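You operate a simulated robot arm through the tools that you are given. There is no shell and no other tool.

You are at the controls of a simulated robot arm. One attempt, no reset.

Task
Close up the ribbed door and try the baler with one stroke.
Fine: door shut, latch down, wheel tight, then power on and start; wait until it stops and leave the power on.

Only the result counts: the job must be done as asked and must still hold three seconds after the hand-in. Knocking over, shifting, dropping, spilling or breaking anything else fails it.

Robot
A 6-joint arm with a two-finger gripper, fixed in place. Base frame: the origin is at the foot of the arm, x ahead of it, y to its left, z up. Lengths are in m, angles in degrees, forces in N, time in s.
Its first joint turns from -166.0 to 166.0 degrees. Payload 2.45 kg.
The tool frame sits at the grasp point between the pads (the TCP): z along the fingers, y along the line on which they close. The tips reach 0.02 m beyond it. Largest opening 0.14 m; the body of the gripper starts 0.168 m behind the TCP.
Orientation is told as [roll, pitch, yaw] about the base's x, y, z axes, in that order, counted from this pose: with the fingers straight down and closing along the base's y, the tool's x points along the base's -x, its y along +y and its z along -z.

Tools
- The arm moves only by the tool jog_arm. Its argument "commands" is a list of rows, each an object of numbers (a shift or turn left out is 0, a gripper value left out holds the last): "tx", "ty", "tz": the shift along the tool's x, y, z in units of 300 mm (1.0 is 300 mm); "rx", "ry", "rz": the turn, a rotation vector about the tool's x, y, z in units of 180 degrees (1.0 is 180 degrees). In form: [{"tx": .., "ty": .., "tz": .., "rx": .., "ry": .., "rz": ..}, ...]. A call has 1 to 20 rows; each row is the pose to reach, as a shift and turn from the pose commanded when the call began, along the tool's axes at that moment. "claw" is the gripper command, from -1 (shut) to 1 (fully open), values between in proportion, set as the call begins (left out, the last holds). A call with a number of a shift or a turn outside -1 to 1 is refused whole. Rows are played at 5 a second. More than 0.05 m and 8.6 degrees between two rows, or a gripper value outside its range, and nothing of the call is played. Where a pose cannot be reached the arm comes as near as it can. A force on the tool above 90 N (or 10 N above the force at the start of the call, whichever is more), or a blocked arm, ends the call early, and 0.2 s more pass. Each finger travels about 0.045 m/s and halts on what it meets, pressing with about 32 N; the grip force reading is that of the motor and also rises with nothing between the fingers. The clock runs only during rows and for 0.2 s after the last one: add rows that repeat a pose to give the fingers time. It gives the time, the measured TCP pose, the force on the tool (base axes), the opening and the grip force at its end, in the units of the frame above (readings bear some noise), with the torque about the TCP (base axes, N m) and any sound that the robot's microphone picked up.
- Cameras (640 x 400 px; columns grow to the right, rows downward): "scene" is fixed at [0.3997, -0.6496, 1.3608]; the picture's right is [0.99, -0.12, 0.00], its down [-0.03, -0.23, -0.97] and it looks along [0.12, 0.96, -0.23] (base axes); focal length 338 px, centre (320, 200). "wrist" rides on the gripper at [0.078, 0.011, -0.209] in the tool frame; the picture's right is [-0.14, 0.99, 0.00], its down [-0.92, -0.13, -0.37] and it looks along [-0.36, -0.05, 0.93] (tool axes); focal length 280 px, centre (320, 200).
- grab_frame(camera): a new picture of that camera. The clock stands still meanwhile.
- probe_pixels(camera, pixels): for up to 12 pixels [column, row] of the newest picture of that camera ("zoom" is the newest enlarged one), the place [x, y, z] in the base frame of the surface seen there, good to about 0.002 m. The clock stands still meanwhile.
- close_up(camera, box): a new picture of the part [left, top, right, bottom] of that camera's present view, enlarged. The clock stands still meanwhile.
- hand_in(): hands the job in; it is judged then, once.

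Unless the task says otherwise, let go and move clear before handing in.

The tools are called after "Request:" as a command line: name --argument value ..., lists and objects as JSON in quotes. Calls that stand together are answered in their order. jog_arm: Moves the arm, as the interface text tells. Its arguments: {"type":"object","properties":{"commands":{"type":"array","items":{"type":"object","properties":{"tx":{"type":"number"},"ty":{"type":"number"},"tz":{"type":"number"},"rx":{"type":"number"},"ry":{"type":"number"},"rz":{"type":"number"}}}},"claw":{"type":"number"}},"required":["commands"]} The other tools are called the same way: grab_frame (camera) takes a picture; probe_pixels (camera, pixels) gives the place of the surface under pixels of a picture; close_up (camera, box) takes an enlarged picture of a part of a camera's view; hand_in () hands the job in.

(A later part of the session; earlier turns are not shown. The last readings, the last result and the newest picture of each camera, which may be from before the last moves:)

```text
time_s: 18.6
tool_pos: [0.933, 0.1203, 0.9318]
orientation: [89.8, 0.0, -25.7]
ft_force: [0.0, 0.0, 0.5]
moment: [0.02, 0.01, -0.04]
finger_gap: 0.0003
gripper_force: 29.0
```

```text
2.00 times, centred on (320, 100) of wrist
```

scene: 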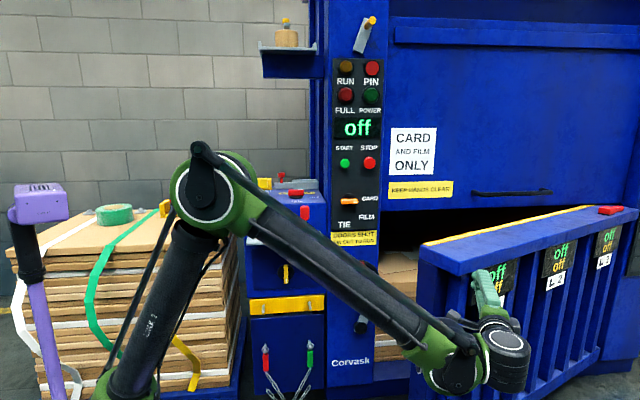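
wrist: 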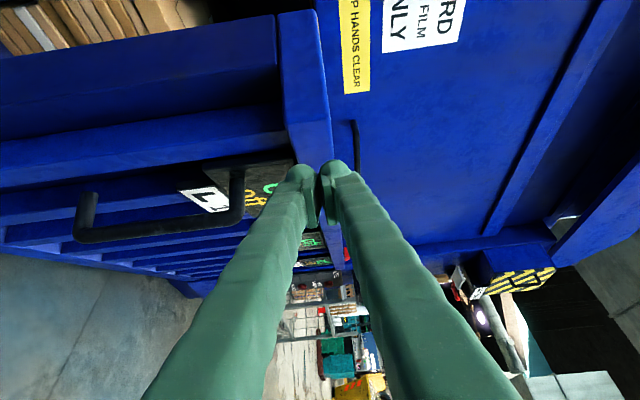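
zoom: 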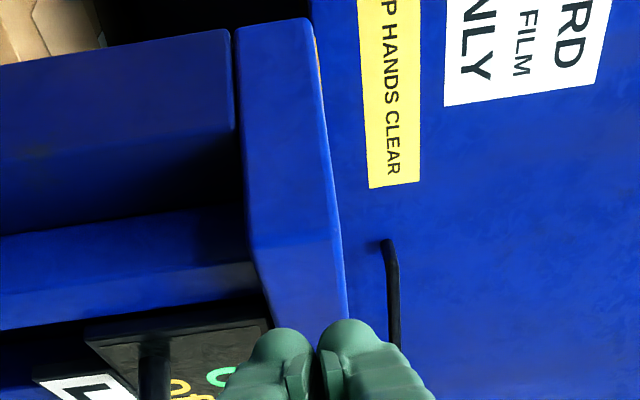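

The cap front face runs from z≈0.905 to 0.951 with its free corner near (0.921,0.214), and my tip height of 0.932 fits it. I'll touch it about 3 cm in from the corner and push slowly along the door's arc for the first ~10°.

Request:
jog_arm --commands '[{"tx": 0.015, "tz": 0.1}, {"tx": 0.03, "tz": 0.19}, {"tx": 0.043, "tz": 0.275}, {"tx": 0.106, "tz": 0.335}, {"tx": 0.17, "tz": 0.395}, {"tx": 0.233, "tz": 0.455}, {"tx": 0.296, "tz": 0.515}, {"tx": 0.354, "tz": 0.581}, {"tx": 0.412, "tz": 0.646}, {"tx": 0.469, "tz": 0.712}, {"tx": 0.527, "tz": 0.777}]'

Request:
grab_frame --camera "scene"

Request:
grab_frame --camera "wrist"

```text
time_s: 21.0
tool_pos: [0.8915, 0.3975, 0.9307]
orientation: [89.9, 0.0, -25.6]
ft_force: [-1.0, 0.0, 0.5]
moment: [0.01, -0.01, 0.0]
finger_gap: 0.0001
gripper_force: 29.8
```

```text
taken
```

scene: 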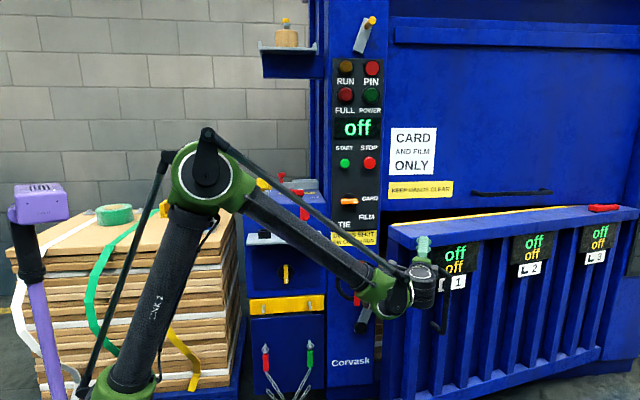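

```text
taken
```

wrist: 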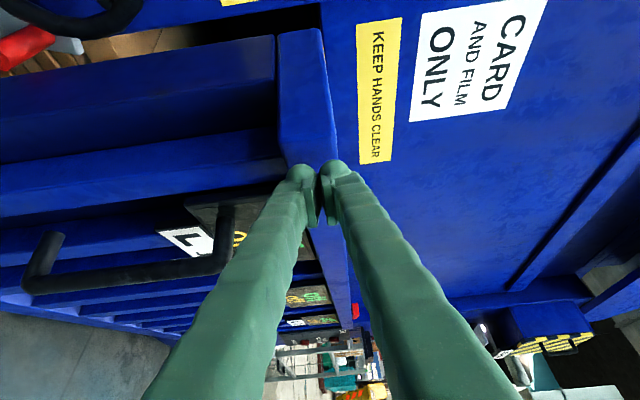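

The door swings freely (force ≈0). I'll probe its new position to refine the hinge and check the clearance to the latch tip before going on.

Request:
probe_pixels --camera "scene" --pixels '[[393, 226], [400, 225], [560, 208], [450, 220], [402, 243], [470, 238], [560, 230], [630, 222], [634, 212], [602, 208], [620, 209], [395, 300]]'

Request:
probe_pixels --camera "wrist" --pixels '[[290, 45], [315, 40], [310, 150], [280, 60], [230, 60], [100, 80], [20, 90], [60, 45], [262, 30], [100, 160], [15, 50], [70, 47]]'

Request:
close_up --camera "scene" --box '[560, 180, 640, 260]'

```text
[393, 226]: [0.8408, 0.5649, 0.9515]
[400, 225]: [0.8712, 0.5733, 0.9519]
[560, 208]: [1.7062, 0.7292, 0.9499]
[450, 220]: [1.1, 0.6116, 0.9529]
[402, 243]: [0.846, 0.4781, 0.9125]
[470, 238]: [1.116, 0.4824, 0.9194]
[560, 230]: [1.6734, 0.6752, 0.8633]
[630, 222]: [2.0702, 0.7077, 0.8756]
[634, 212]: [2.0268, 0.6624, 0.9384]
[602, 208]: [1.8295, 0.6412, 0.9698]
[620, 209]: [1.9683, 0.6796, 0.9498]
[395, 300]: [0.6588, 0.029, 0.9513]
```

```text
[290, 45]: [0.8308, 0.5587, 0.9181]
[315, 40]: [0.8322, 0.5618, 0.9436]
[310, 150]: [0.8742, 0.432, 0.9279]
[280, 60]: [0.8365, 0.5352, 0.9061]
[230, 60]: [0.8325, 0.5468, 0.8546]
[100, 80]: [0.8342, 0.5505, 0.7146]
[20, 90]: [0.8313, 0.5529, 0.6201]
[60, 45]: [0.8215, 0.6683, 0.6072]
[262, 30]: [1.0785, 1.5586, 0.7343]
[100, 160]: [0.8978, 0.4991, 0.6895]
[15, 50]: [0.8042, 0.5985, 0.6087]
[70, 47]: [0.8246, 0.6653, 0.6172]
```

```text
5.00 times, centred on (600, 220) of scene
```

zoom: 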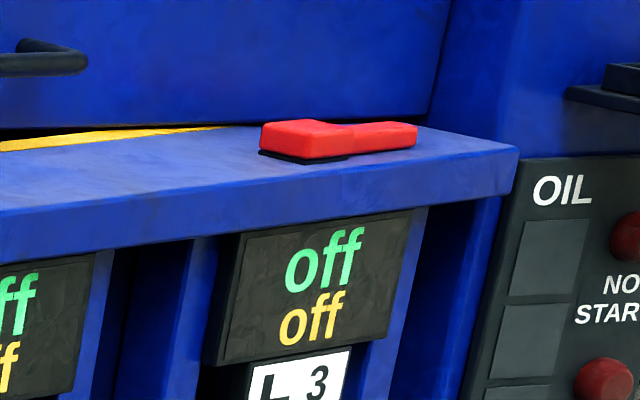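

The door has turned about 10°, giving a hinge near (2.0,0.65) and a sweep minimum of x≈0.827, so it should just pass the latch tip at ≈0.825–0.83. I'll continue slowly to about 8° more and check.

Request:
jog_arm --commands '[{"tx": 0.04, "tz": 0.058}, {"tx": 0.08, "tz": 0.116}, {"tx": 0.12, "tz": 0.175}, {"tx": 0.16, "tz": 0.233}, {"tx": 0.199, "tz": 0.291}, {"tx": 0.229, "tz": 0.343}, {"tx": 0.259, "tz": 0.394}, {"tx": 0.289, "tz": 0.446}]'

Request:
grab_frame --camera "scene"

Request:
grab_frame --camera "wrist"

```text
time_s: 22.8
tool_pos: [0.8713, 0.556, 0.9316]
orientation: [89.9, 0.0, -25.6]
ft_force: [0.2, 0.0, 0.6]
moment: [0.01, 0.03, 0.01]
finger_gap: 0.0
gripper_force: 29.7
```

```text
taken
```

scene: 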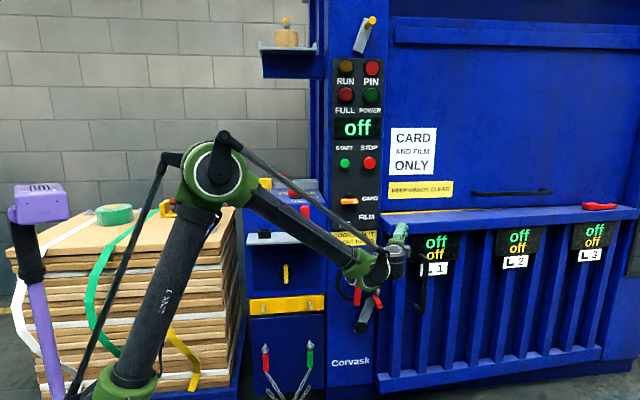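

```text
taken
```

wrist: 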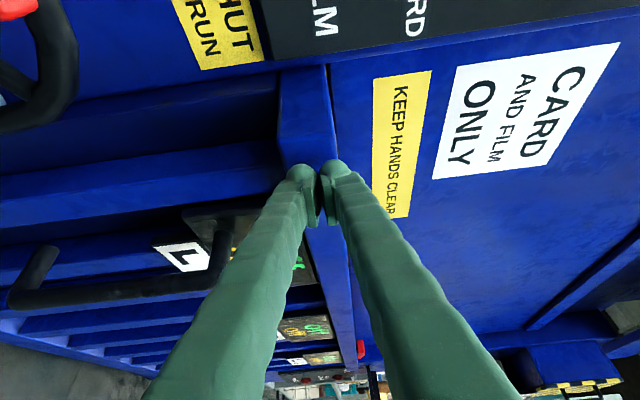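

No contact force yet and the door is nearly flush. I'll keep pushing in small steps until the force shows it has met its stop.

Request:
jog_arm --commands '[{"tx": 0.02, "tz": 0.0385}, {"tx": 0.04, "tz": 0.077}, {"tx": 0.06, "tz": 0.1155}, {"tx": 0.08, "tz": 0.154}, {"tx": 0.095, "tz": 0.185}, {"tx": 0.11, "tz": 0.216}, {"tx": 0.125, "tz": 0.247}]'

Request:
grab_frame --camera "scene"

Request:
grab_frame --camera "wrist"

```text
time_s: 24.4
tool_pos: [0.8684, 0.6402, 0.9321]
orientation: [90.0, -0.1, -25.6]
ft_force: [-0.8, -0.9, -0.3]
moment: [0.01, 0.0, -0.04]
finger_gap: 0.0
gripper_force: 29.2
```

```text
taken
```

scene: 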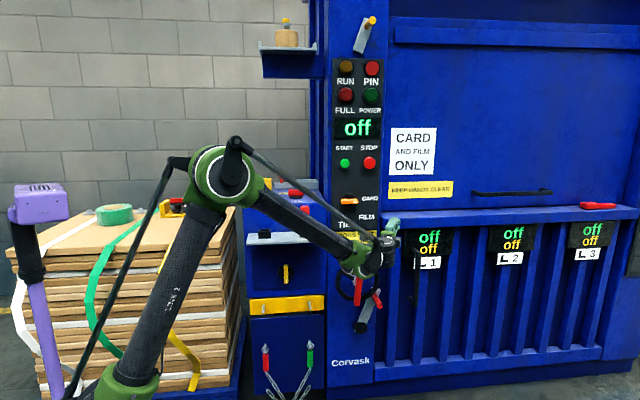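

```text
taken
```

wrist: 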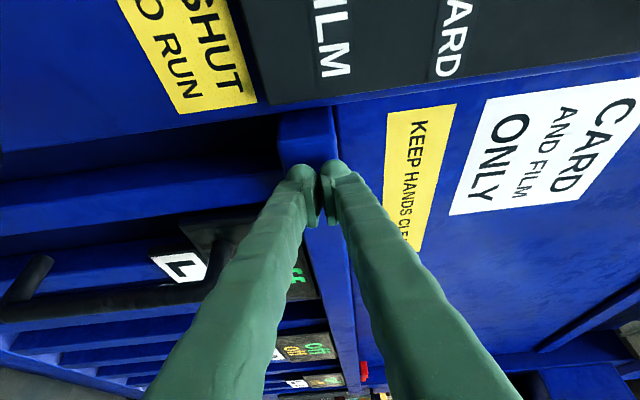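

Contact is now at y≈0.666 and there is still no resistance. I'll probe the door's line to see how far it is from parallel and flush.

Request:
probe_pixels --camera "scene" --pixels '[[405, 222], [450, 217], [560, 214], [620, 211], [420, 228], [560, 223], [630, 216], [400, 300], [410, 330], [395, 330], [383, 330], [440, 213]]'

Request:
probe_pixels --camera "wrist" --pixels '[[290, 115], [310, 112], [325, 112], [320, 140], [265, 140], [200, 160], [150, 165], [100, 200], [60, 205], [280, 95], [345, 90], [345, 120]]'

Request:
close_up --camera "scene" --box '[330, 190, 480, 340]'

```text
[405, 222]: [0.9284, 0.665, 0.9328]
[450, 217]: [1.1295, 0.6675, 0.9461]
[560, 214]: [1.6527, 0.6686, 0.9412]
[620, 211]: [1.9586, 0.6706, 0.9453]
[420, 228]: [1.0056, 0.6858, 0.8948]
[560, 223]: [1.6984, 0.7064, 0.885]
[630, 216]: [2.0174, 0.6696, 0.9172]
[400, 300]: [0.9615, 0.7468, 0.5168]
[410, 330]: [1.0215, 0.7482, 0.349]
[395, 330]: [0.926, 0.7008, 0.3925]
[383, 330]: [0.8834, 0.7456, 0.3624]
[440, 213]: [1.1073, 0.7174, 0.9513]
```

```text
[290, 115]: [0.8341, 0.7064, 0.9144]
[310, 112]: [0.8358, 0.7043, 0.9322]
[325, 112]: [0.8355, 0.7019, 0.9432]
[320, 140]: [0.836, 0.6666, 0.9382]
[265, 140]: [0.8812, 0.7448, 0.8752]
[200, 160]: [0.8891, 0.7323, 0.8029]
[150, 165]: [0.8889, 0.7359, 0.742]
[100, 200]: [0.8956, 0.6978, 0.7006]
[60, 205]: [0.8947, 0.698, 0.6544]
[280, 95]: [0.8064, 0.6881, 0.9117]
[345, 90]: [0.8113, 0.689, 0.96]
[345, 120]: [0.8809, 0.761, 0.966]
```

```text
2.67 times, centred on (405, 265) of scene
```

zoom: 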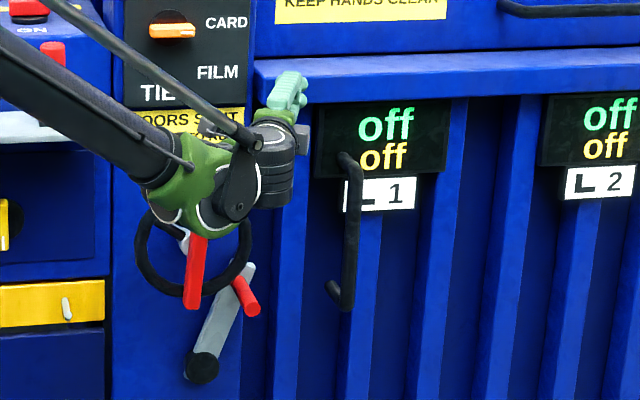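

The cap front is at y=0.665–0.671, only about 0.3° from parallel, and the ribs at y≈0.70 sit just behind the lever's plane, so everything fits. I'll push on gently until it seats.

Request:
jog_arm --commands '[{"tx": 0.007, "tz": 0.015}, {"tx": 0.014, "tz": 0.03}, {"tx": 0.021, "tz": 0.045}, {"tx": 0.028, "tz": 0.06}]'

Request:
grab_frame --camera "scene"

Request:
probe_pixels --camera "scene" --pixels '[[405, 222], [450, 217], [560, 214], [620, 211], [395, 330]]'

```text
time_s: 25.3
tool_pos: [0.8716, 0.6473, 0.9319]
orientation: [90.1, 0.0, -26.2]
ft_force: [-15.7, -92.3, 0.0]
moment: [-0.03, 0.2, 0.89]
finger_gap: 0.006
gripper_force: 29.9
stopped in row 4: the force on the tool passed its limit at 102 N (the readings are from after the stop); the commanded pose is now the measured one
```

```text
taken
```

scene: 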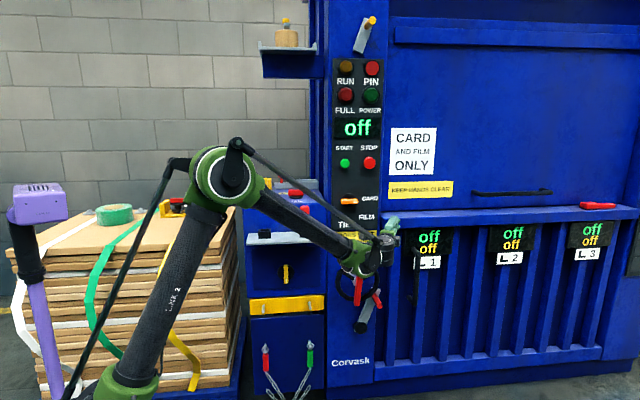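

```text
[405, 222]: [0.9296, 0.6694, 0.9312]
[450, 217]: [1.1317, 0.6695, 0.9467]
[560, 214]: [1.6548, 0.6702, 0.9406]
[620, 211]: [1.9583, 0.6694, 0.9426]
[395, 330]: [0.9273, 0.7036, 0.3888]
```

The door is seated: its front reads y≈0.6695 from end to end and the push met 102 N. I'll back straight off about 0.15 m and check that it stays shut.

Request:
jog_arm --commands '[{"tz": -0.05}, {"tz": -0.15}, {"tz": -0.3}, {"tz": -0.45}, {"tz": -0.6}]'

Request:
grab_frame --camera "scene"

Request:
probe_pixels --camera "scene" --pixels '[[405, 222], [450, 217], [560, 214], [620, 211], [395, 330]]'

Request:
grab_frame --camera "wrist"

```text
time_s: 26.5
tool_pos: [0.7898, 0.4931, 0.9284]
orientation: [89.9, 0.0, -25.6]
ft_force: [0.2, 1.5, -0.3]
moment: [0.02, -0.02, -0.02]
finger_gap: 0.0
gripper_force: 29.0
```

```text
taken
```

scene: 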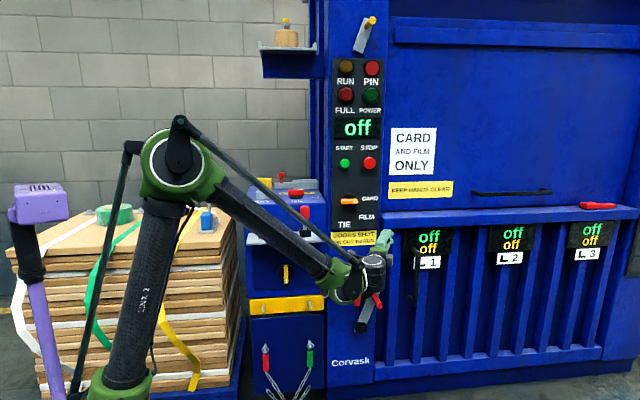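

```text
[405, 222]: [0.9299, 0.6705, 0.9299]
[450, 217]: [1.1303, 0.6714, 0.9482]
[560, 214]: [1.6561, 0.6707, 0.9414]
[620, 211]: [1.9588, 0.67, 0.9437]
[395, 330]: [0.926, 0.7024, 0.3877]
```

```text
taken
```

wrist: 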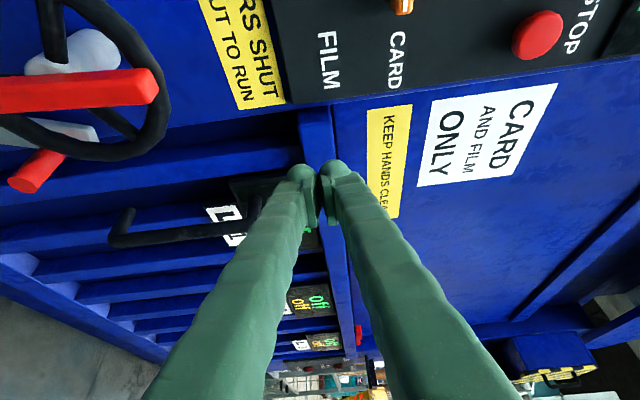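

The door stays shut on its own (cap front still y≈0.670). Next I'll back off a little and come down in front of the latch, left of its peg, for the downward push.

Request:
jog_arm --commands '[{"tx": 0.008, "tz": -0.12}, {"tx": 0.015, "tz": -0.24}, {"tx": 0.015, "tz": -0.24, "ty": -0.16}, {"tx": 0.015, "tz": -0.24, "ty": -0.32}, {"tx": 0.015, "tz": -0.24, "ty": -0.48}, {"tx": 0.015, "tz": -0.24, "ty": -0.64}, {"tx": 0.015, "tz": -0.24, "ty": -0.8}, {"tx": 0.015, "tz": -0.24, "ty": -0.96}]'

Request:
grab_frame --camera "scene"

Request:
grab_frame --camera "wrist"

```text
time_s: 28.3
tool_pos: [0.7613, 0.4301, 0.6487]
orientation: [89.7, -0.1, -25.6]
ft_force: [0.2, -0.5, 0.1]
moment: [-0.01, 0.01, -0.01]
finger_gap: 0.0
gripper_force: 29.1
out of reach, approached as far as the arm can: row 8
```

```text
taken
```

scene: 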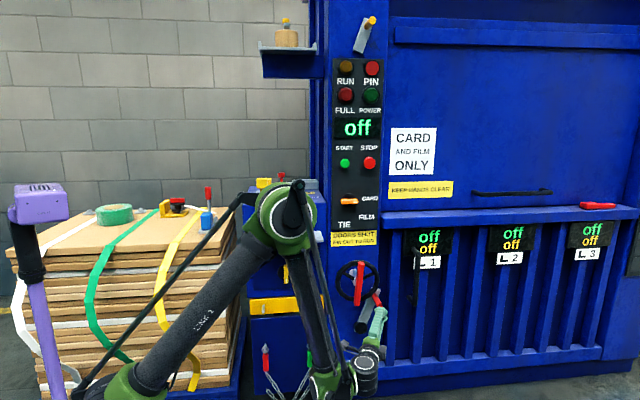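

```text
taken
```

wrist: 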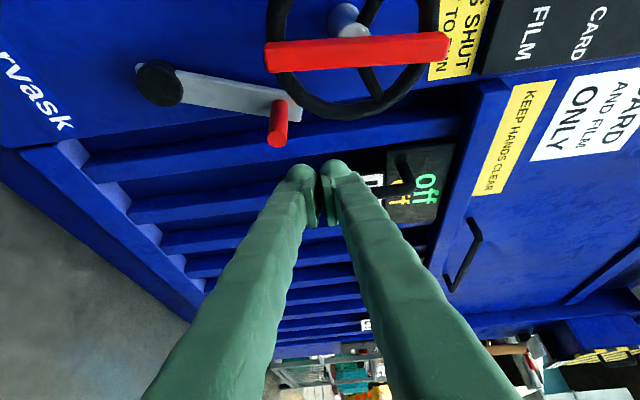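

The tool is at its low reach limit with this pointing direction, and the peg is at wrist pixel (278,120). I'll straighten the tool to point along +y with a slight 10° downward pitch, which suits both the reach and the gap left of the peg.

Request:
jog_arm --commands '[{"tx": 0.012, "tz": 0.031, "ty": 0.02, "rx": 0.0109, "ry": 0.0284, "rz": -0.0025}, {"tx": 0.024, "tz": 0.062, "ty": 0.03, "rx": 0.0218, "ry": 0.0567, "rz": -0.005}, {"tx": 0.037, "tz": 0.094, "ty": 0.035, "rx": 0.0328, "ry": 0.0851, "rz": -0.0074}, {"tx": 0.049, "tz": 0.125, "ty": 0.035, "rx": 0.0437, "ry": 0.1134, "rz": -0.0099}, {"tx": 0.061, "tz": 0.156, "ty": 0.035, "rx": 0.0546, "ry": 0.1418, "rz": -0.0124}]'

Request:
grab_frame --camera "wrist"

Request:
grab_frame --camera "scene"

```text
time_s: 29.5
tool_pos: [0.7649, 0.4815, 0.6587]
orientation: [79.9, 0.0, -0.1]
ft_force: [0.7, -0.2, -0.4]
moment: [-0.02, 0.0, 0.01]
finger_gap: 0.0
gripper_force: 29.1
```

```text
taken
```

wrist: 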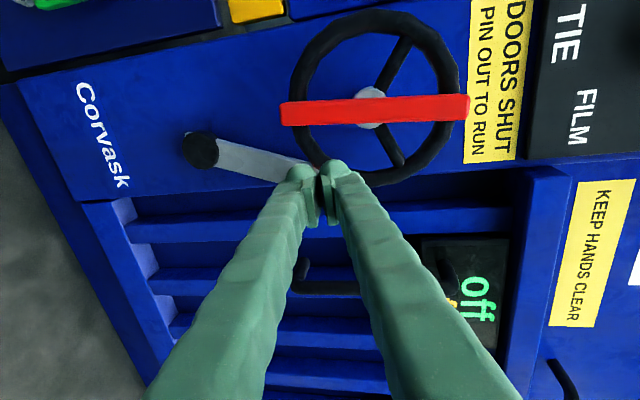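

```text
taken
```

scene: 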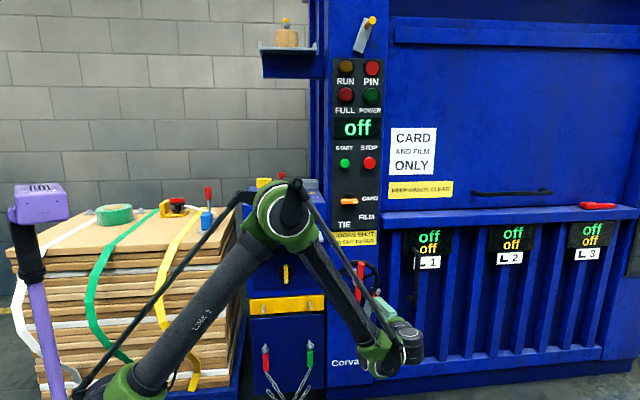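

The orientation is now straight along +y, 10° down. I'll lower to peg height and advance so the closed fingers sit about 1 cm left of the peg and below the wheel rim.

Request:
jog_arm --commands '[{"ty": -0.1, "tz": 0.05}, {"ty": -0.203, "tz": 0.0985}, {"ty": -0.19, "tz": 0.17}, {"ty": -0.176, "tz": 0.25}, {"ty": -0.162, "tz": 0.328}, {"ty": -0.152, "tz": 0.386}, {"ty": -0.142, "tz": 0.443}]'

Request:
grab_frame --camera "wrist"

Request:
close_up --camera "scene" --box '[330, 235, 450, 355]'

```text
time_s: 31.1
tool_pos: [0.7697, 0.5885, 0.596]
orientation: [79.9, -0.1, -0.7]
ft_force: [-2.5, -98.9, 10.4]
moment: [2.42, 0.1, 1.05]
finger_gap: 0.0001
gripper_force: 29.3
stopped in row 7: the force on the tool passed its limit at 117 N (the readings are from after the stop); the commanded pose is now the measured one
```

```text
taken
```

wrist: 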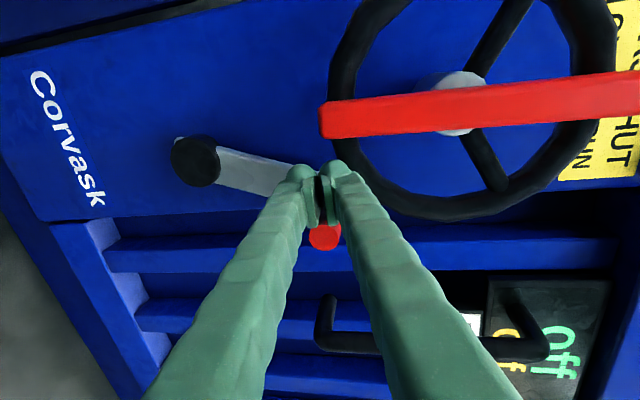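

```text
3.33 times, centred on (390, 295) of scene
```

zoom: 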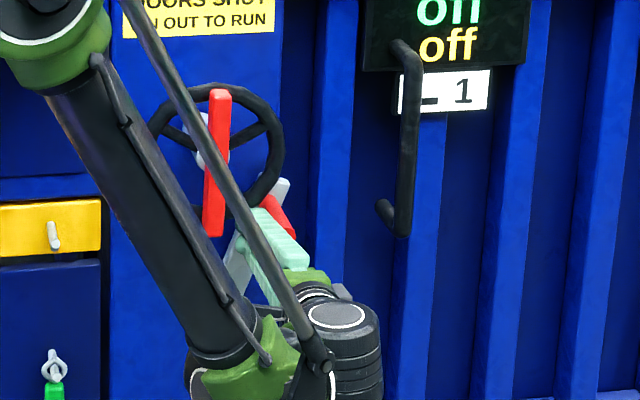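

The fingers met something at y≈0.61; the moment (2.4 N m with −99 N in y) puts the contact about 2.4 cm above the TCP, which is the wheel's lower rim. I'll back off and probe the fingertip and rim to pick a lower entry.

Request:
probe_pixels --camera "wrist" --pixels '[[335, 163], [345, 172], [300, 168], [290, 175], [345, 160], [355, 175], [370, 195], [340, 140], [350, 170], [325, 240], [325, 225], [285, 170]]'

Request:
close_up --camera "wrist" --box '[240, 100, 440, 270]'

Request:
jog_arm --commands '[{"tz": -0.03}, {"tz": -0.1}, {"tz": -0.2}]'

Request:
close_up --camera "wrist" --box '[140, 60, 440, 260]'

```text
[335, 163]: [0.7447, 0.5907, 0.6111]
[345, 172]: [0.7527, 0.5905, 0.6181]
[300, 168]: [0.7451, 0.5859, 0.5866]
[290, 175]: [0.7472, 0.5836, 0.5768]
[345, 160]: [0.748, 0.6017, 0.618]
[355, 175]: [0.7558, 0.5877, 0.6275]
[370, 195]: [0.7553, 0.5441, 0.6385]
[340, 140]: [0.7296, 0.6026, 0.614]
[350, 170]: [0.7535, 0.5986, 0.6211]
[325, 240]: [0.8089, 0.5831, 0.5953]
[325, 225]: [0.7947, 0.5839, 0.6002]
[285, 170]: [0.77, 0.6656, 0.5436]
```

```text
2.35 times, centred on (340, 185) of wrist
```

zoom: 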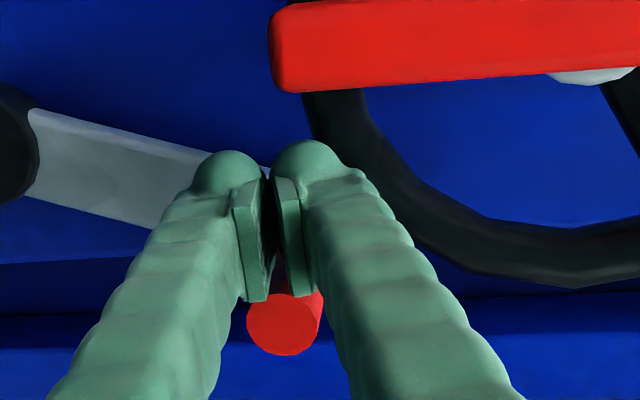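

```text
time_s: 31.9
tool_pos: [0.7657, 0.5357, 0.6037]
orientation: [79.8, 0.0, -0.4]
ft_force: [-0.3, 0.5, -0.4]
moment: [-0.03, 0.0, -0.02]
finger_gap: 0.0
gripper_force: 29.1
```

```text
2.00 times, centred on (290, 160) of wrist
```

zoom: 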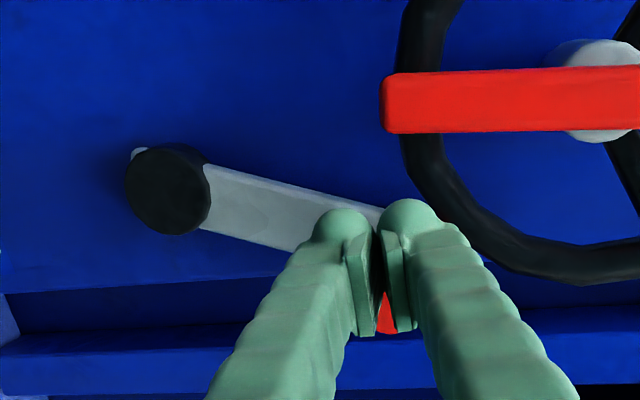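

The fingertips are about ±2.2 cm thick in the closing direction, too tall for the gap below the rim. I'll back off, turn the jaws 90° about the tool axis and open to about 4 cm, so they can straddle the peg side to side.

Request:
jog_arm --claw -0.4286 --commands '[{"tx": -0.03, "ty": -0.011, "tz": -0.06, "rz": -0.0417}, {"tx": -0.06, "ty": -0.023, "tz": -0.12, "rz": -0.0834}, {"tx": -0.1, "ty": -0.035, "tz": -0.16, "rz": -0.125}, {"tx": -0.126, "ty": -0.0456, "tz": -0.1816, "rz": -0.1667}, {"tx": -0.126, "ty": -0.0456, "tz": -0.1816, "rz": -0.2084}, {"tx": -0.126, "ty": -0.0456, "tz": -0.1816, "rz": -0.25}, {"tx": -0.126, "ty": -0.0456, "tz": -0.1816, "rz": -0.2917}, {"tx": -0.126, "ty": -0.0456, "tz": -0.1816, "rz": -0.3334}, {"tx": -0.126, "ty": -0.0456, "tz": -0.1816, "rz": -0.375}, {"tx": -0.126, "ty": -0.0456, "tz": -0.1816, "rz": -0.4167}, {"tx": -0.126, "ty": -0.0456, "tz": -0.1816, "rz": -0.4584}, {"tx": -0.126, "ty": -0.0456, "tz": -0.1816, "rz": -0.5}]'

Request:
grab_frame --camera "wrist"

Request:
grab_frame --camera "scene"

```text
time_s: 34.5
tool_pos: [0.8028, 0.4802, 0.6023]
orientation: [-0.4, -79.8, 90.2]
ft_force: [-0.4, 0.6, 0.2]
moment: [-0.02, 0.01, -0.01]
finger_gap: 0.0401
gripper_force: 0.0
```

```text
taken
```

wrist: 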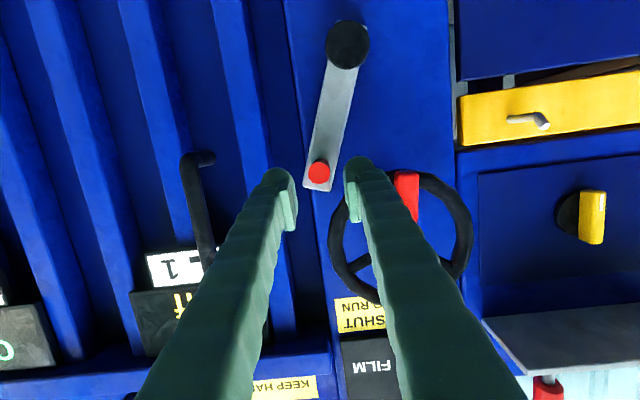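

```text
taken
```

scene: 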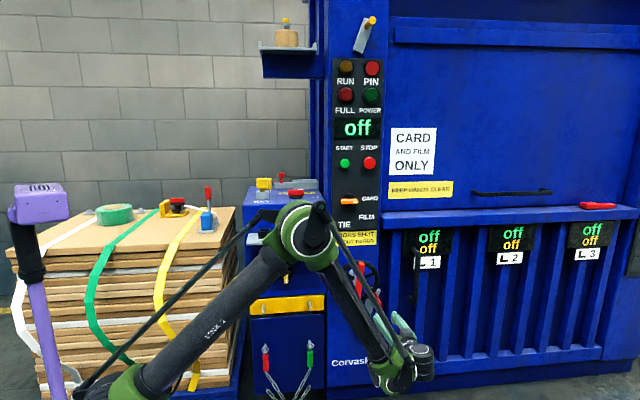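

Seen from below, the peg (318,172) lies between the two fingertips (282,180) and (357,170). I'll advance straight in along the peg, slightly low, to straddle it.

Request:
jog_arm --commands '[{"tx": -0.009, "tz": 0.088}, {"tx": -0.018, "tz": 0.177}, {"tx": -0.026, "tz": 0.265}, {"tx": -0.035, "tz": 0.354}, {"tx": -0.04, "tz": 0.4}, {"tx": -0.044, "tz": 0.442}]'

Request:
grab_frame --camera "wrist"

Request:
close_up --camera "scene" --box '[330, 235, 450, 355]'

```text
time_s: 35.9
tool_pos: [0.8042, 0.612, 0.5901]
orientation: [0.2, -79.8, 89.5]
ft_force: [0.4, 0.6, -0.7]
moment: [-0.01, -0.04, 0.01]
finger_gap: 0.0399
gripper_force: 0.1
```

```text
taken
```

wrist: 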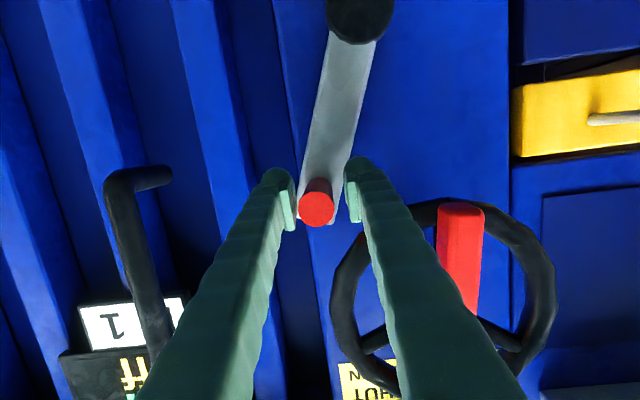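

```text
3.33 times, centred on (390, 295) of scene
```

zoom: 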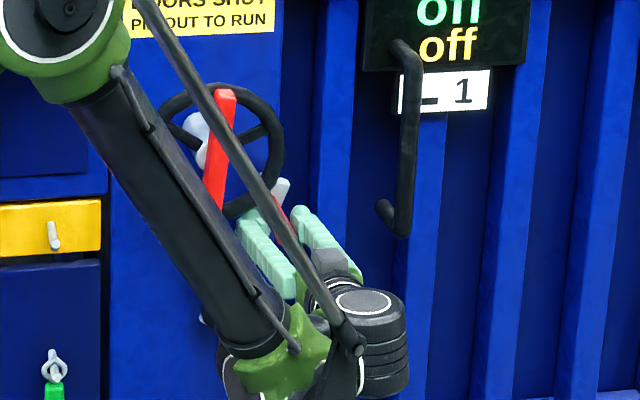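

The peg (316,205) is straddled with the jaws clear on both sides. I'll swing clockwise about the pivot (0.748,0.443) for the first ~42°, turning the tool with the lever.

Request:
jog_arm --commands '[{"tx": 0.0263, "ty": -0.0583, "tz": 0.0046, "rz": 0.0389}, {"tx": 0.0591, "ty": -0.113, "tz": 0.0104, "rz": 0.0778}, {"tx": 0.0982, "ty": -0.1633, "tz": 0.0173, "rz": 0.1167}, {"tx": 0.1431, "ty": -0.2083, "tz": 0.0253, "rz": 0.1556}, {"tx": 0.193, "ty": -0.2473, "tz": 0.0341, "rz": 0.1944}, {"tx": 0.2475, "ty": -0.28, "tz": 0.0437, "rz": 0.2333}]'

Request:
grab_frame --camera "wrist"

Request:
grab_frame --camera "scene"

```text
time_s: 37.3
tool_pos: [0.8861, 0.6115, 0.5163]
orientation: [75.1, -46.9, 10.8]
ft_force: [-2.4, 0.0, 1.2]
moment: [0.01, 0.02, 0.06]
finger_gap: 0.0415
gripper_force: 0.6
```

```text
taken
```

wrist: 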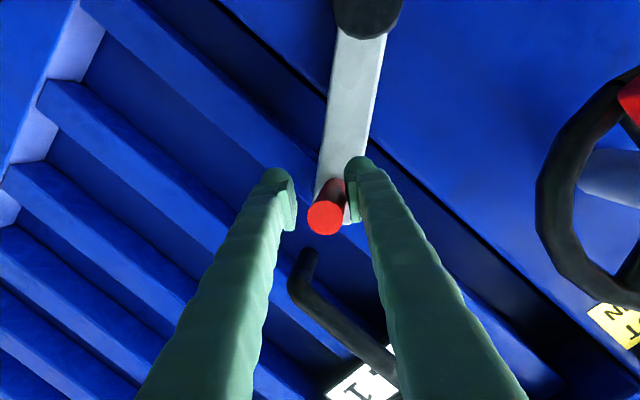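

```text
taken
```

scene: 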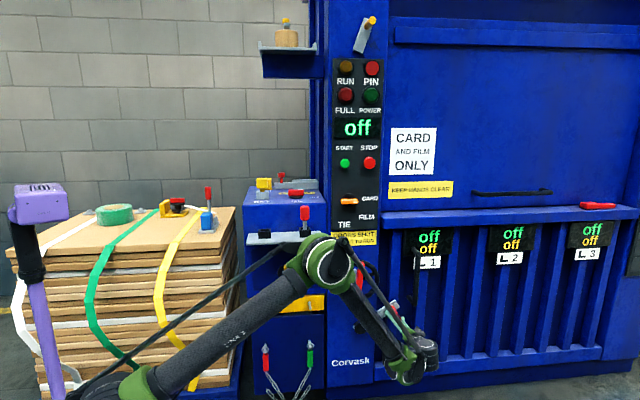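

The lever has followed freely to about 60° from vertical. I'll continue in smaller steps until it meets its stop.

Request:
jog_arm --commands '[{"tx": 0.0129, "ty": -0.0289, "tz": 0.005, "rz": 0.0195}, {"tx": 0.0258, "ty": -0.0578, "tz": 0.0102, "rz": 0.0389}, {"tx": 0.042, "ty": -0.085, "tz": 0.0155, "rz": 0.0584}, {"tx": 0.0586, "ty": -0.1116, "tz": 0.0209, "rz": 0.0778}, {"tx": 0.078, "ty": -0.1365, "tz": 0.0264, "rz": 0.0973}, {"tx": 0.0976, "ty": -0.1614, "tz": 0.0319, "rz": 0.1167}, {"tx": 0.12, "ty": -0.1838, "tz": 0.0375, "rz": 0.1362}, {"tx": 0.1427, "ty": -0.2056, "tz": 0.0431, "rz": 0.1556}, {"tx": 0.1678, "ty": -0.2252, "tz": 0.0487, "rz": 0.175}, {"tx": 0.1929, "ty": -0.2441, "tz": 0.0542, "rz": 0.1944}, {"tx": 0.22, "ty": -0.2605, "tz": 0.0597, "rz": 0.2139}, {"tx": 0.247, "ty": -0.2762, "tz": 0.0651, "rz": 0.2333}]'

Request:
grab_frame --camera "wrist"

Request:
grab_frame --camera "scene"

```text
time_s: 39.9
tool_pos: [0.8981, 0.6108, 0.4091]
orientation: [80.0, -6.1, 0.8]
ft_force: [-18.9, -7.6, 63.3]
moment: [1.05, -1.5, 0.6]
finger_gap: 0.0823
gripper_force: 31.0
```

```text
taken
```

wrist: 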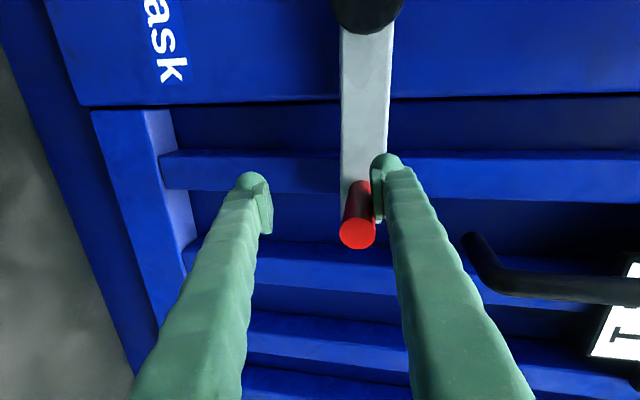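

```text
taken
```

scene: 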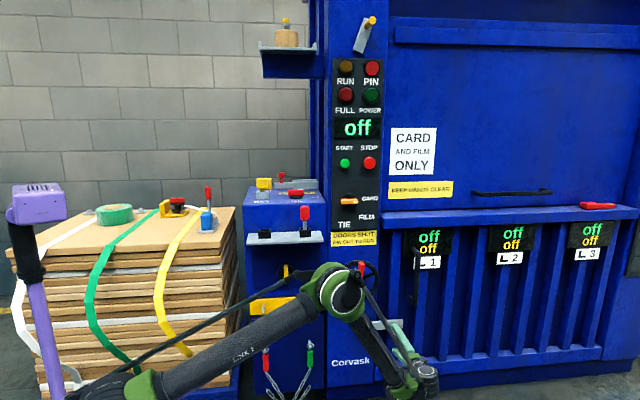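

The upper finger was pushed open (gap 0.082, 63 N upward), so the lever appears to have hit its stop. I'll measure the lever's angle to be sure.

Request:
probe_pixels --camera "wrist" --pixels '[[358, 235], [358, 200], [345, 100], [385, 100], [345, 180], [365, 60], [365, 15], [350, 170], [375, 150], [345, 60], [392, 60], [360, 243]]'

Request:
close_up --camera "scene" --box '[330, 260, 450, 380]'

```text
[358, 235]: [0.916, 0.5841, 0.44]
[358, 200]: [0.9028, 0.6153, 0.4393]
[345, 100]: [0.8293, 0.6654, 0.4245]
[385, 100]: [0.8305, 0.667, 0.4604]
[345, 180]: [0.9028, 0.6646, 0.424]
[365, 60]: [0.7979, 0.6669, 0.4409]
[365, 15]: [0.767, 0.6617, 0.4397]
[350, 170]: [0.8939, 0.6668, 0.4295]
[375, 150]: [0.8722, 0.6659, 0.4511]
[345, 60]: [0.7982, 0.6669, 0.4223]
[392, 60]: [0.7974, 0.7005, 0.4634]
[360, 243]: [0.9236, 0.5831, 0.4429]
```

```text
3.33 times, centred on (390, 320) of scene
```

zoom: 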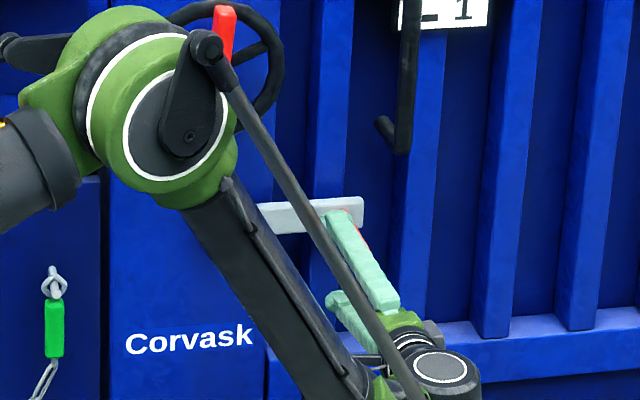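

The lever is level (z≈0.44 from pivot to peg), its stop, so the latch is down. I'll unload upward, open the jaws wider and back straight out, keeping height so the peg isn't lifted.

Request:
jog_arm --claw 0.143 --commands '[{"ty": 0.03}, {"ty": 0.06}, {"ty": 0.085}, {"ty": 0.085}, {"ty": 0.085}, {"ty": 0.065, "tz": -0.11}, {"ty": 0.045, "tz": -0.22}, {"ty": 0.025, "tz": -0.33}, {"ty": 0.005, "tz": -0.45}, {"ty": 0.005, "tz": -0.55}]'

Request:
grab_frame --camera "wrist"

Request:
grab_frame --camera "scene"

```text
time_s: 42.1
tool_pos: [0.8976, 0.449, 0.4347]
orientation: [79.8, -5.9, 0.7]
ft_force: [0.1, -0.1, -0.8]
moment: [-0.02, 0.01, -0.04]
finger_gap: 0.0801
gripper_force: 0.0
```

```text
taken
```

wrist: 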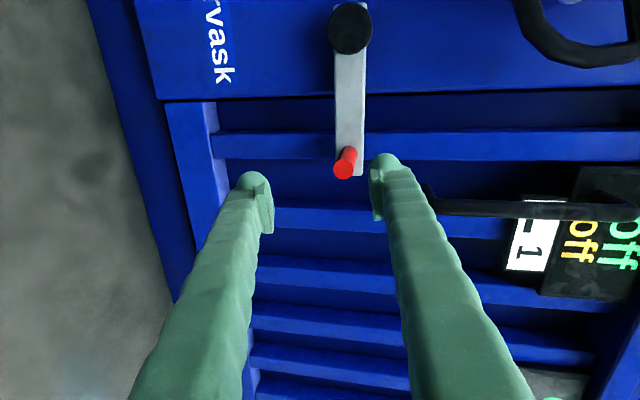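

```text
taken
```

scene: 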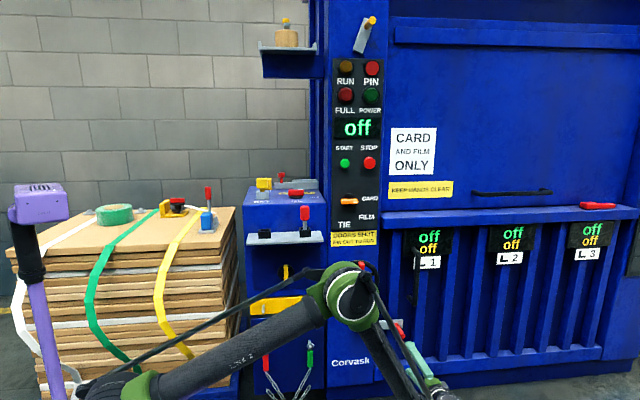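

The latch stays down and the jaws are clear of it. Next I'll come up in front of the wheel (y≈0.45), square the tool to the wheel axis, and set the jaws to about 9 cm so the fingertips can drive the red bar from both sides.

Request:
jog_arm --claw 0.286 --commands '[{"tx": 0.0655, "ty": 0.1165, "tz": -0.019, "rx": -0.0068, "ry": -0.0017, "rz": -0.0118}, {"tx": 0.131, "ty": 0.233, "tz": -0.038, "rx": -0.0135, "ry": -0.0035, "rz": -0.0236}, {"tx": 0.1965, "ty": 0.3495, "tz": -0.057, "rx": -0.0203, "ry": -0.0052, "rz": -0.0353}, {"tx": 0.262, "ty": 0.466, "tz": -0.0755, "rx": -0.027, "ry": -0.007, "rz": -0.0471}, {"tx": 0.3275, "ty": 0.5825, "tz": -0.094, "rx": -0.0338, "ry": -0.0087, "rz": -0.0589}, {"tx": 0.393, "ty": 0.699, "tz": -0.113, "rx": -0.0405, "ry": -0.0104, "rz": -0.0707}, {"tx": 0.4585, "ty": 0.8155, "tz": -0.132, "rx": -0.0473, "ry": -0.0122, "rz": -0.0824}, {"tx": 0.524, "ty": 0.932, "tz": -0.151, "rx": -0.054, "ry": -0.0139, "rz": -0.0942}]'

Request:
grab_frame --camera "wrist"

Request:
grab_frame --camera "scene"

```text
time_s: 43.9
tool_pos: [0.7133, 0.452, 0.7008]
orientation: [89.7, -23.1, -0.3]
ft_force: [-0.8, 0.3, -0.9]
moment: [0.03, 0.01, 0.05]
finger_gap: 0.0896
gripper_force: 0.0
```

```text
taken
```

wrist: 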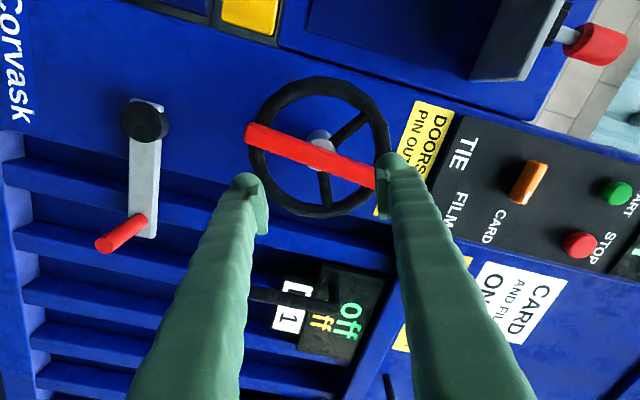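

```text
taken
```

scene: 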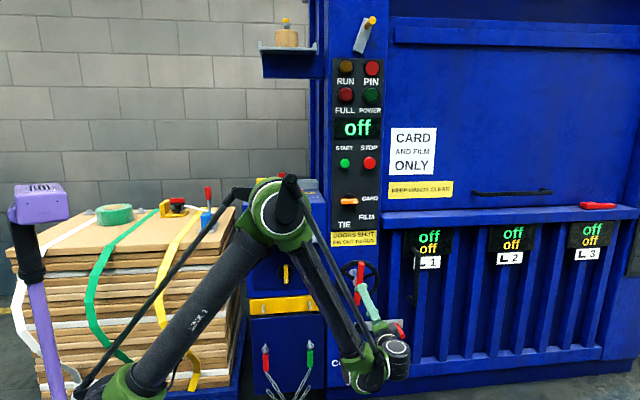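

The wheel is in view with the bar from (250,130) to (375,175). I'll enlarge and probe the bar, rim and hub for an exact centre and angle.

Request:
close_up --camera "wrist" --box '[230, 60, 410, 230]'

Request:
probe_pixels --camera "zoom" --pixels '[[55, 170], [60, 200], [330, 270], [200, 225], [210, 195], [190, 250], [320, 90], [330, 330], [200, 60], [220, 340], [345, 250], [150, 240]]'

Request:
close_up --camera "scene" --box '[330, 250, 400, 320]'

```text
2.35 times, centred on (320, 145) of wrist
```

zoom: 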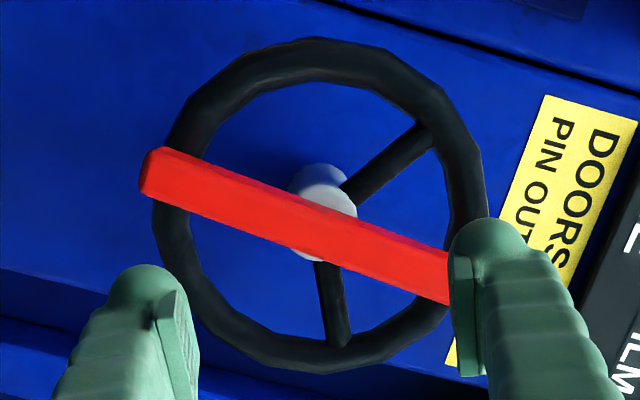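

```text
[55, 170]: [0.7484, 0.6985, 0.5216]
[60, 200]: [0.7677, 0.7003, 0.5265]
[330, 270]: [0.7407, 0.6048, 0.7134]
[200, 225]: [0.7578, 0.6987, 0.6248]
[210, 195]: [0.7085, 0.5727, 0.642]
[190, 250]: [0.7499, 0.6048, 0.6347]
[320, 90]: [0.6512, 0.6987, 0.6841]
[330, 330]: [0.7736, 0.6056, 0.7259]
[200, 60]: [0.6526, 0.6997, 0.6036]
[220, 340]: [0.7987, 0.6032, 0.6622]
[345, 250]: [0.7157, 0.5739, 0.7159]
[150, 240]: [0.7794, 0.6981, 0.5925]
```

```text
5.71 times, centred on (365, 285) of scene
```

zoom: 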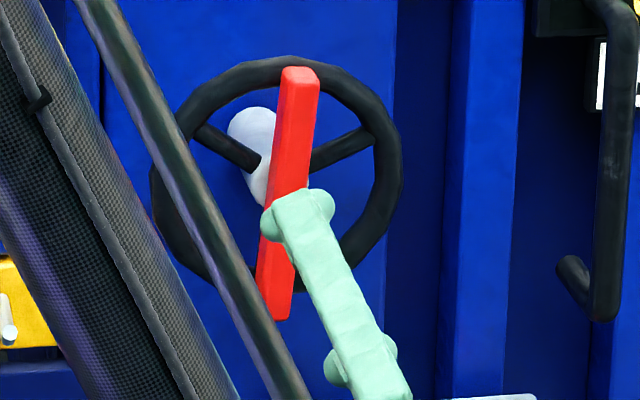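

My guesses landed off the bar, so I'll probe again using the enlarged picture: bar ends (155,175) and (440,280), rim at (310,55), (470,150), (300,350), (170,230).

Request:
close_up --camera "wrist" --box '[230, 60, 410, 230]'

Request:
probe_pixels --camera "zoom" --pixels '[[148, 172], [158, 178], [435, 278], [310, 222], [318, 205], [300, 235], [310, 55], [468, 150], [300, 352], [172, 230], [325, 180], [440, 262]]'

```text
2.35 times, centred on (320, 145) of wrist
```

zoom: 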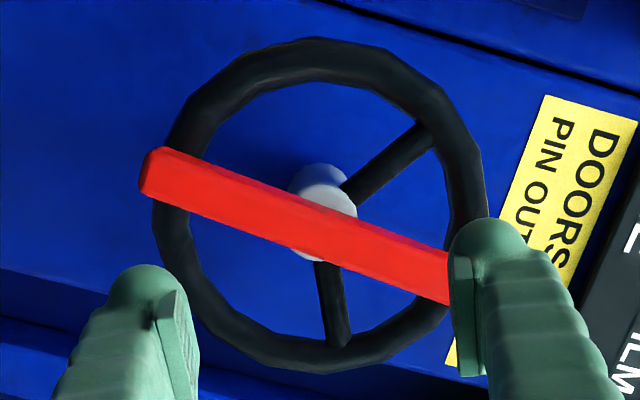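

```text
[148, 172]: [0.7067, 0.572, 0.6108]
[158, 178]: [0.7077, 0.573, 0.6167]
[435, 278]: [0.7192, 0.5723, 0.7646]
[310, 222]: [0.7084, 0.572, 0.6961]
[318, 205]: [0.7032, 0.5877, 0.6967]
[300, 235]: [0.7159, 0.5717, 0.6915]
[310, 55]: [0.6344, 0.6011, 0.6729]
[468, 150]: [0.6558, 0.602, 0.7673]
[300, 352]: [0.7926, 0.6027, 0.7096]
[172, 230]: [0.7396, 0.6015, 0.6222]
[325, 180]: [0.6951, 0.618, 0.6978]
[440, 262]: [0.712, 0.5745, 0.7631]
```

The wheel centre comes out at (0.711, 0.702) with rim front y≈0.601, and the bar leans about 4° with its front at y≈0.572. I'll turn the jaws to −36° and slide the tips in to y≈0.592 on either side of the bar.

Request:
jog_arm --commands '[{"tx": 0.003, "ty": 0.004, "tz": 0.05, "rz": -0.036}, {"tx": 0.005, "ty": 0.008, "tz": 0.12, "rz": -0.0722}, {"tx": 0.005, "ty": 0.008, "tz": 0.22, "rz": -0.0722}, {"tx": 0.005, "ty": 0.008, "tz": 0.3, "rz": -0.0722}, {"tx": 0.005, "ty": 0.008, "tz": 0.36, "rz": -0.0722}, {"tx": 0.005, "ty": 0.008, "tz": 0.4, "rz": -0.0722}]'

Request:
grab_frame --camera "wrist"

Request:
close_up --camera "scene" --box '[330, 250, 400, 320]'

```text
time_s: 45.3
tool_pos: [0.7122, 0.5712, 0.701]
orientation: [89.8, -36.0, -0.2]
ft_force: [1.5, -1.0, -0.3]
moment: [0.01, 0.0, 0.05]
finger_gap: 0.0901
gripper_force: 0.1
```

```text
taken
```

wrist: 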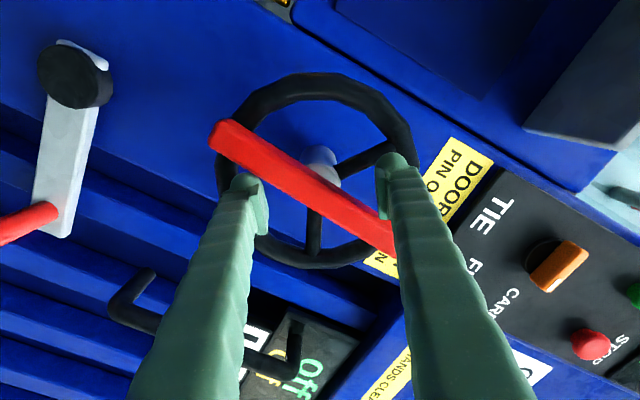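

```text
5.71 times, centred on (365, 285) of scene
```

zoom: 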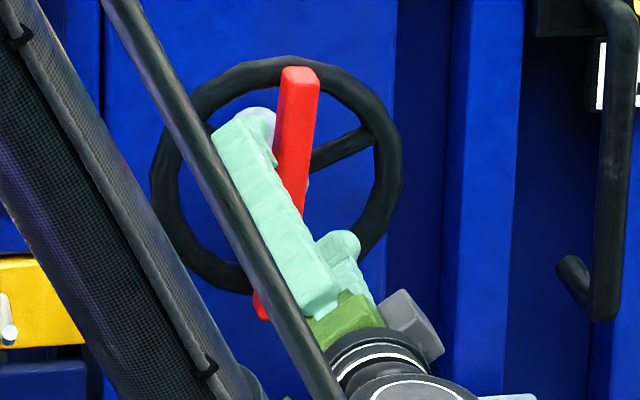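

Both tips are in: one on the bar's upper left, the other on its lower right, with no contact force. I'll turn clockwise in 7° steps and watch the moment.

Request:
jog_arm --commands '[{"rz": 0.04}, {"rz": 0.08}, {"rz": 0.12}, {"rz": 0.16}, {"rz": 0.2}, {"rz": 0.24}, {"rz": 0.28}, {"rz": 0.32}]'

Request:
grab_frame --camera "wrist"

Request:
close_up --camera "scene" --box '[330, 250, 400, 320]'

```text
time_s: 47.1
tool_pos: [0.7109, 0.5716, 0.7]
orientation: [89.8, 21.8, -0.5]
ft_force: [4.8, -2.2, -4.5]
moment: [-0.06, -0.33, 0.05]
finger_gap: 0.0915
gripper_force: 1.3
```

```text
taken
```

wrist: 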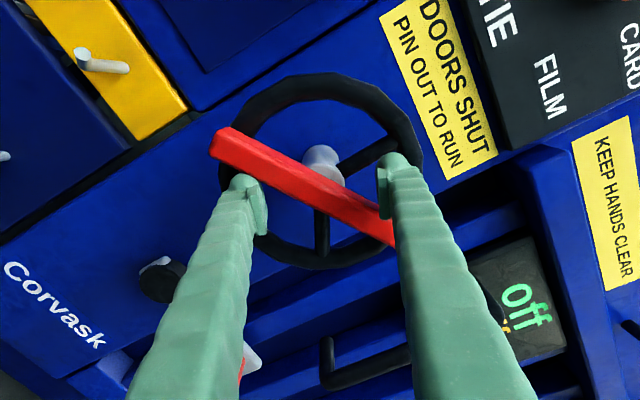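

```text
5.71 times, centred on (365, 285) of scene
```

zoom: 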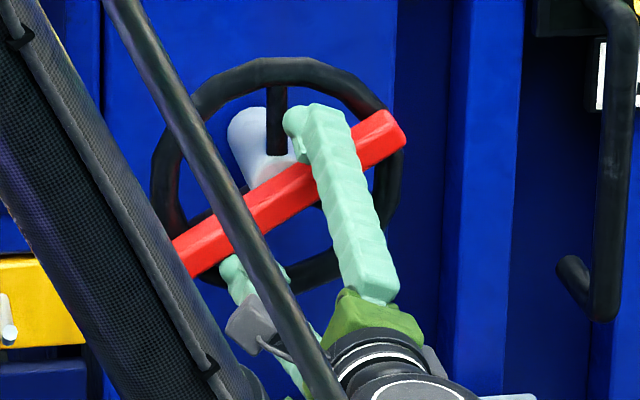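

The wheel turns with the bar at low torque (0.33 N m), bar now about 60° from upright. I'll keep turning clockwise.

Request:
jog_arm --commands '[{"rz": 0.04}, {"rz": 0.08}, {"rz": 0.12}, {"rz": 0.16}, {"rz": 0.2}, {"rz": 0.24}, {"rz": 0.28}, {"rz": 0.32}, {"rz": 0.36}, {"rz": 0.4}, {"rz": 0.44}, {"rz": 0.48}]'

Request:
grab_frame --camera "wrist"

Request:
close_up --camera "scene" --box '[330, 250, 400, 320]'

```text
time_s: 49.7
tool_pos: [0.7116, 0.5713, 0.7016]
orientation: [-89.3, 71.8, -179.8]
ft_force: [4.5, 0.6, 5.9]
moment: [0.03, -0.34, -0.02]
finger_gap: 0.0913
gripper_force: 1.2
```

```text
taken
```

wrist: 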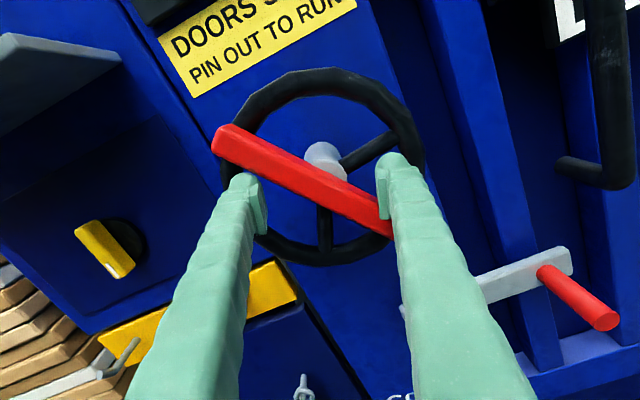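

```text
5.71 times, centred on (365, 285) of scene
```

zoom: 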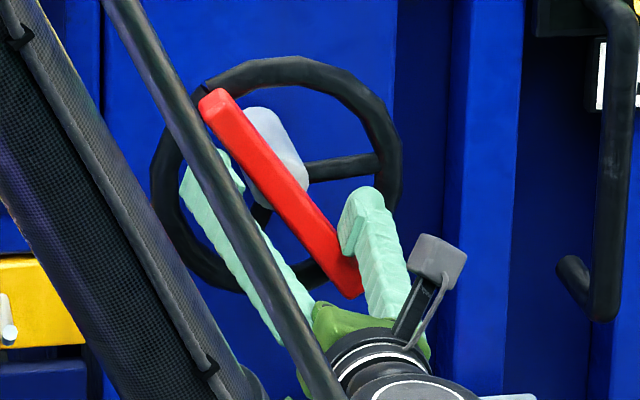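

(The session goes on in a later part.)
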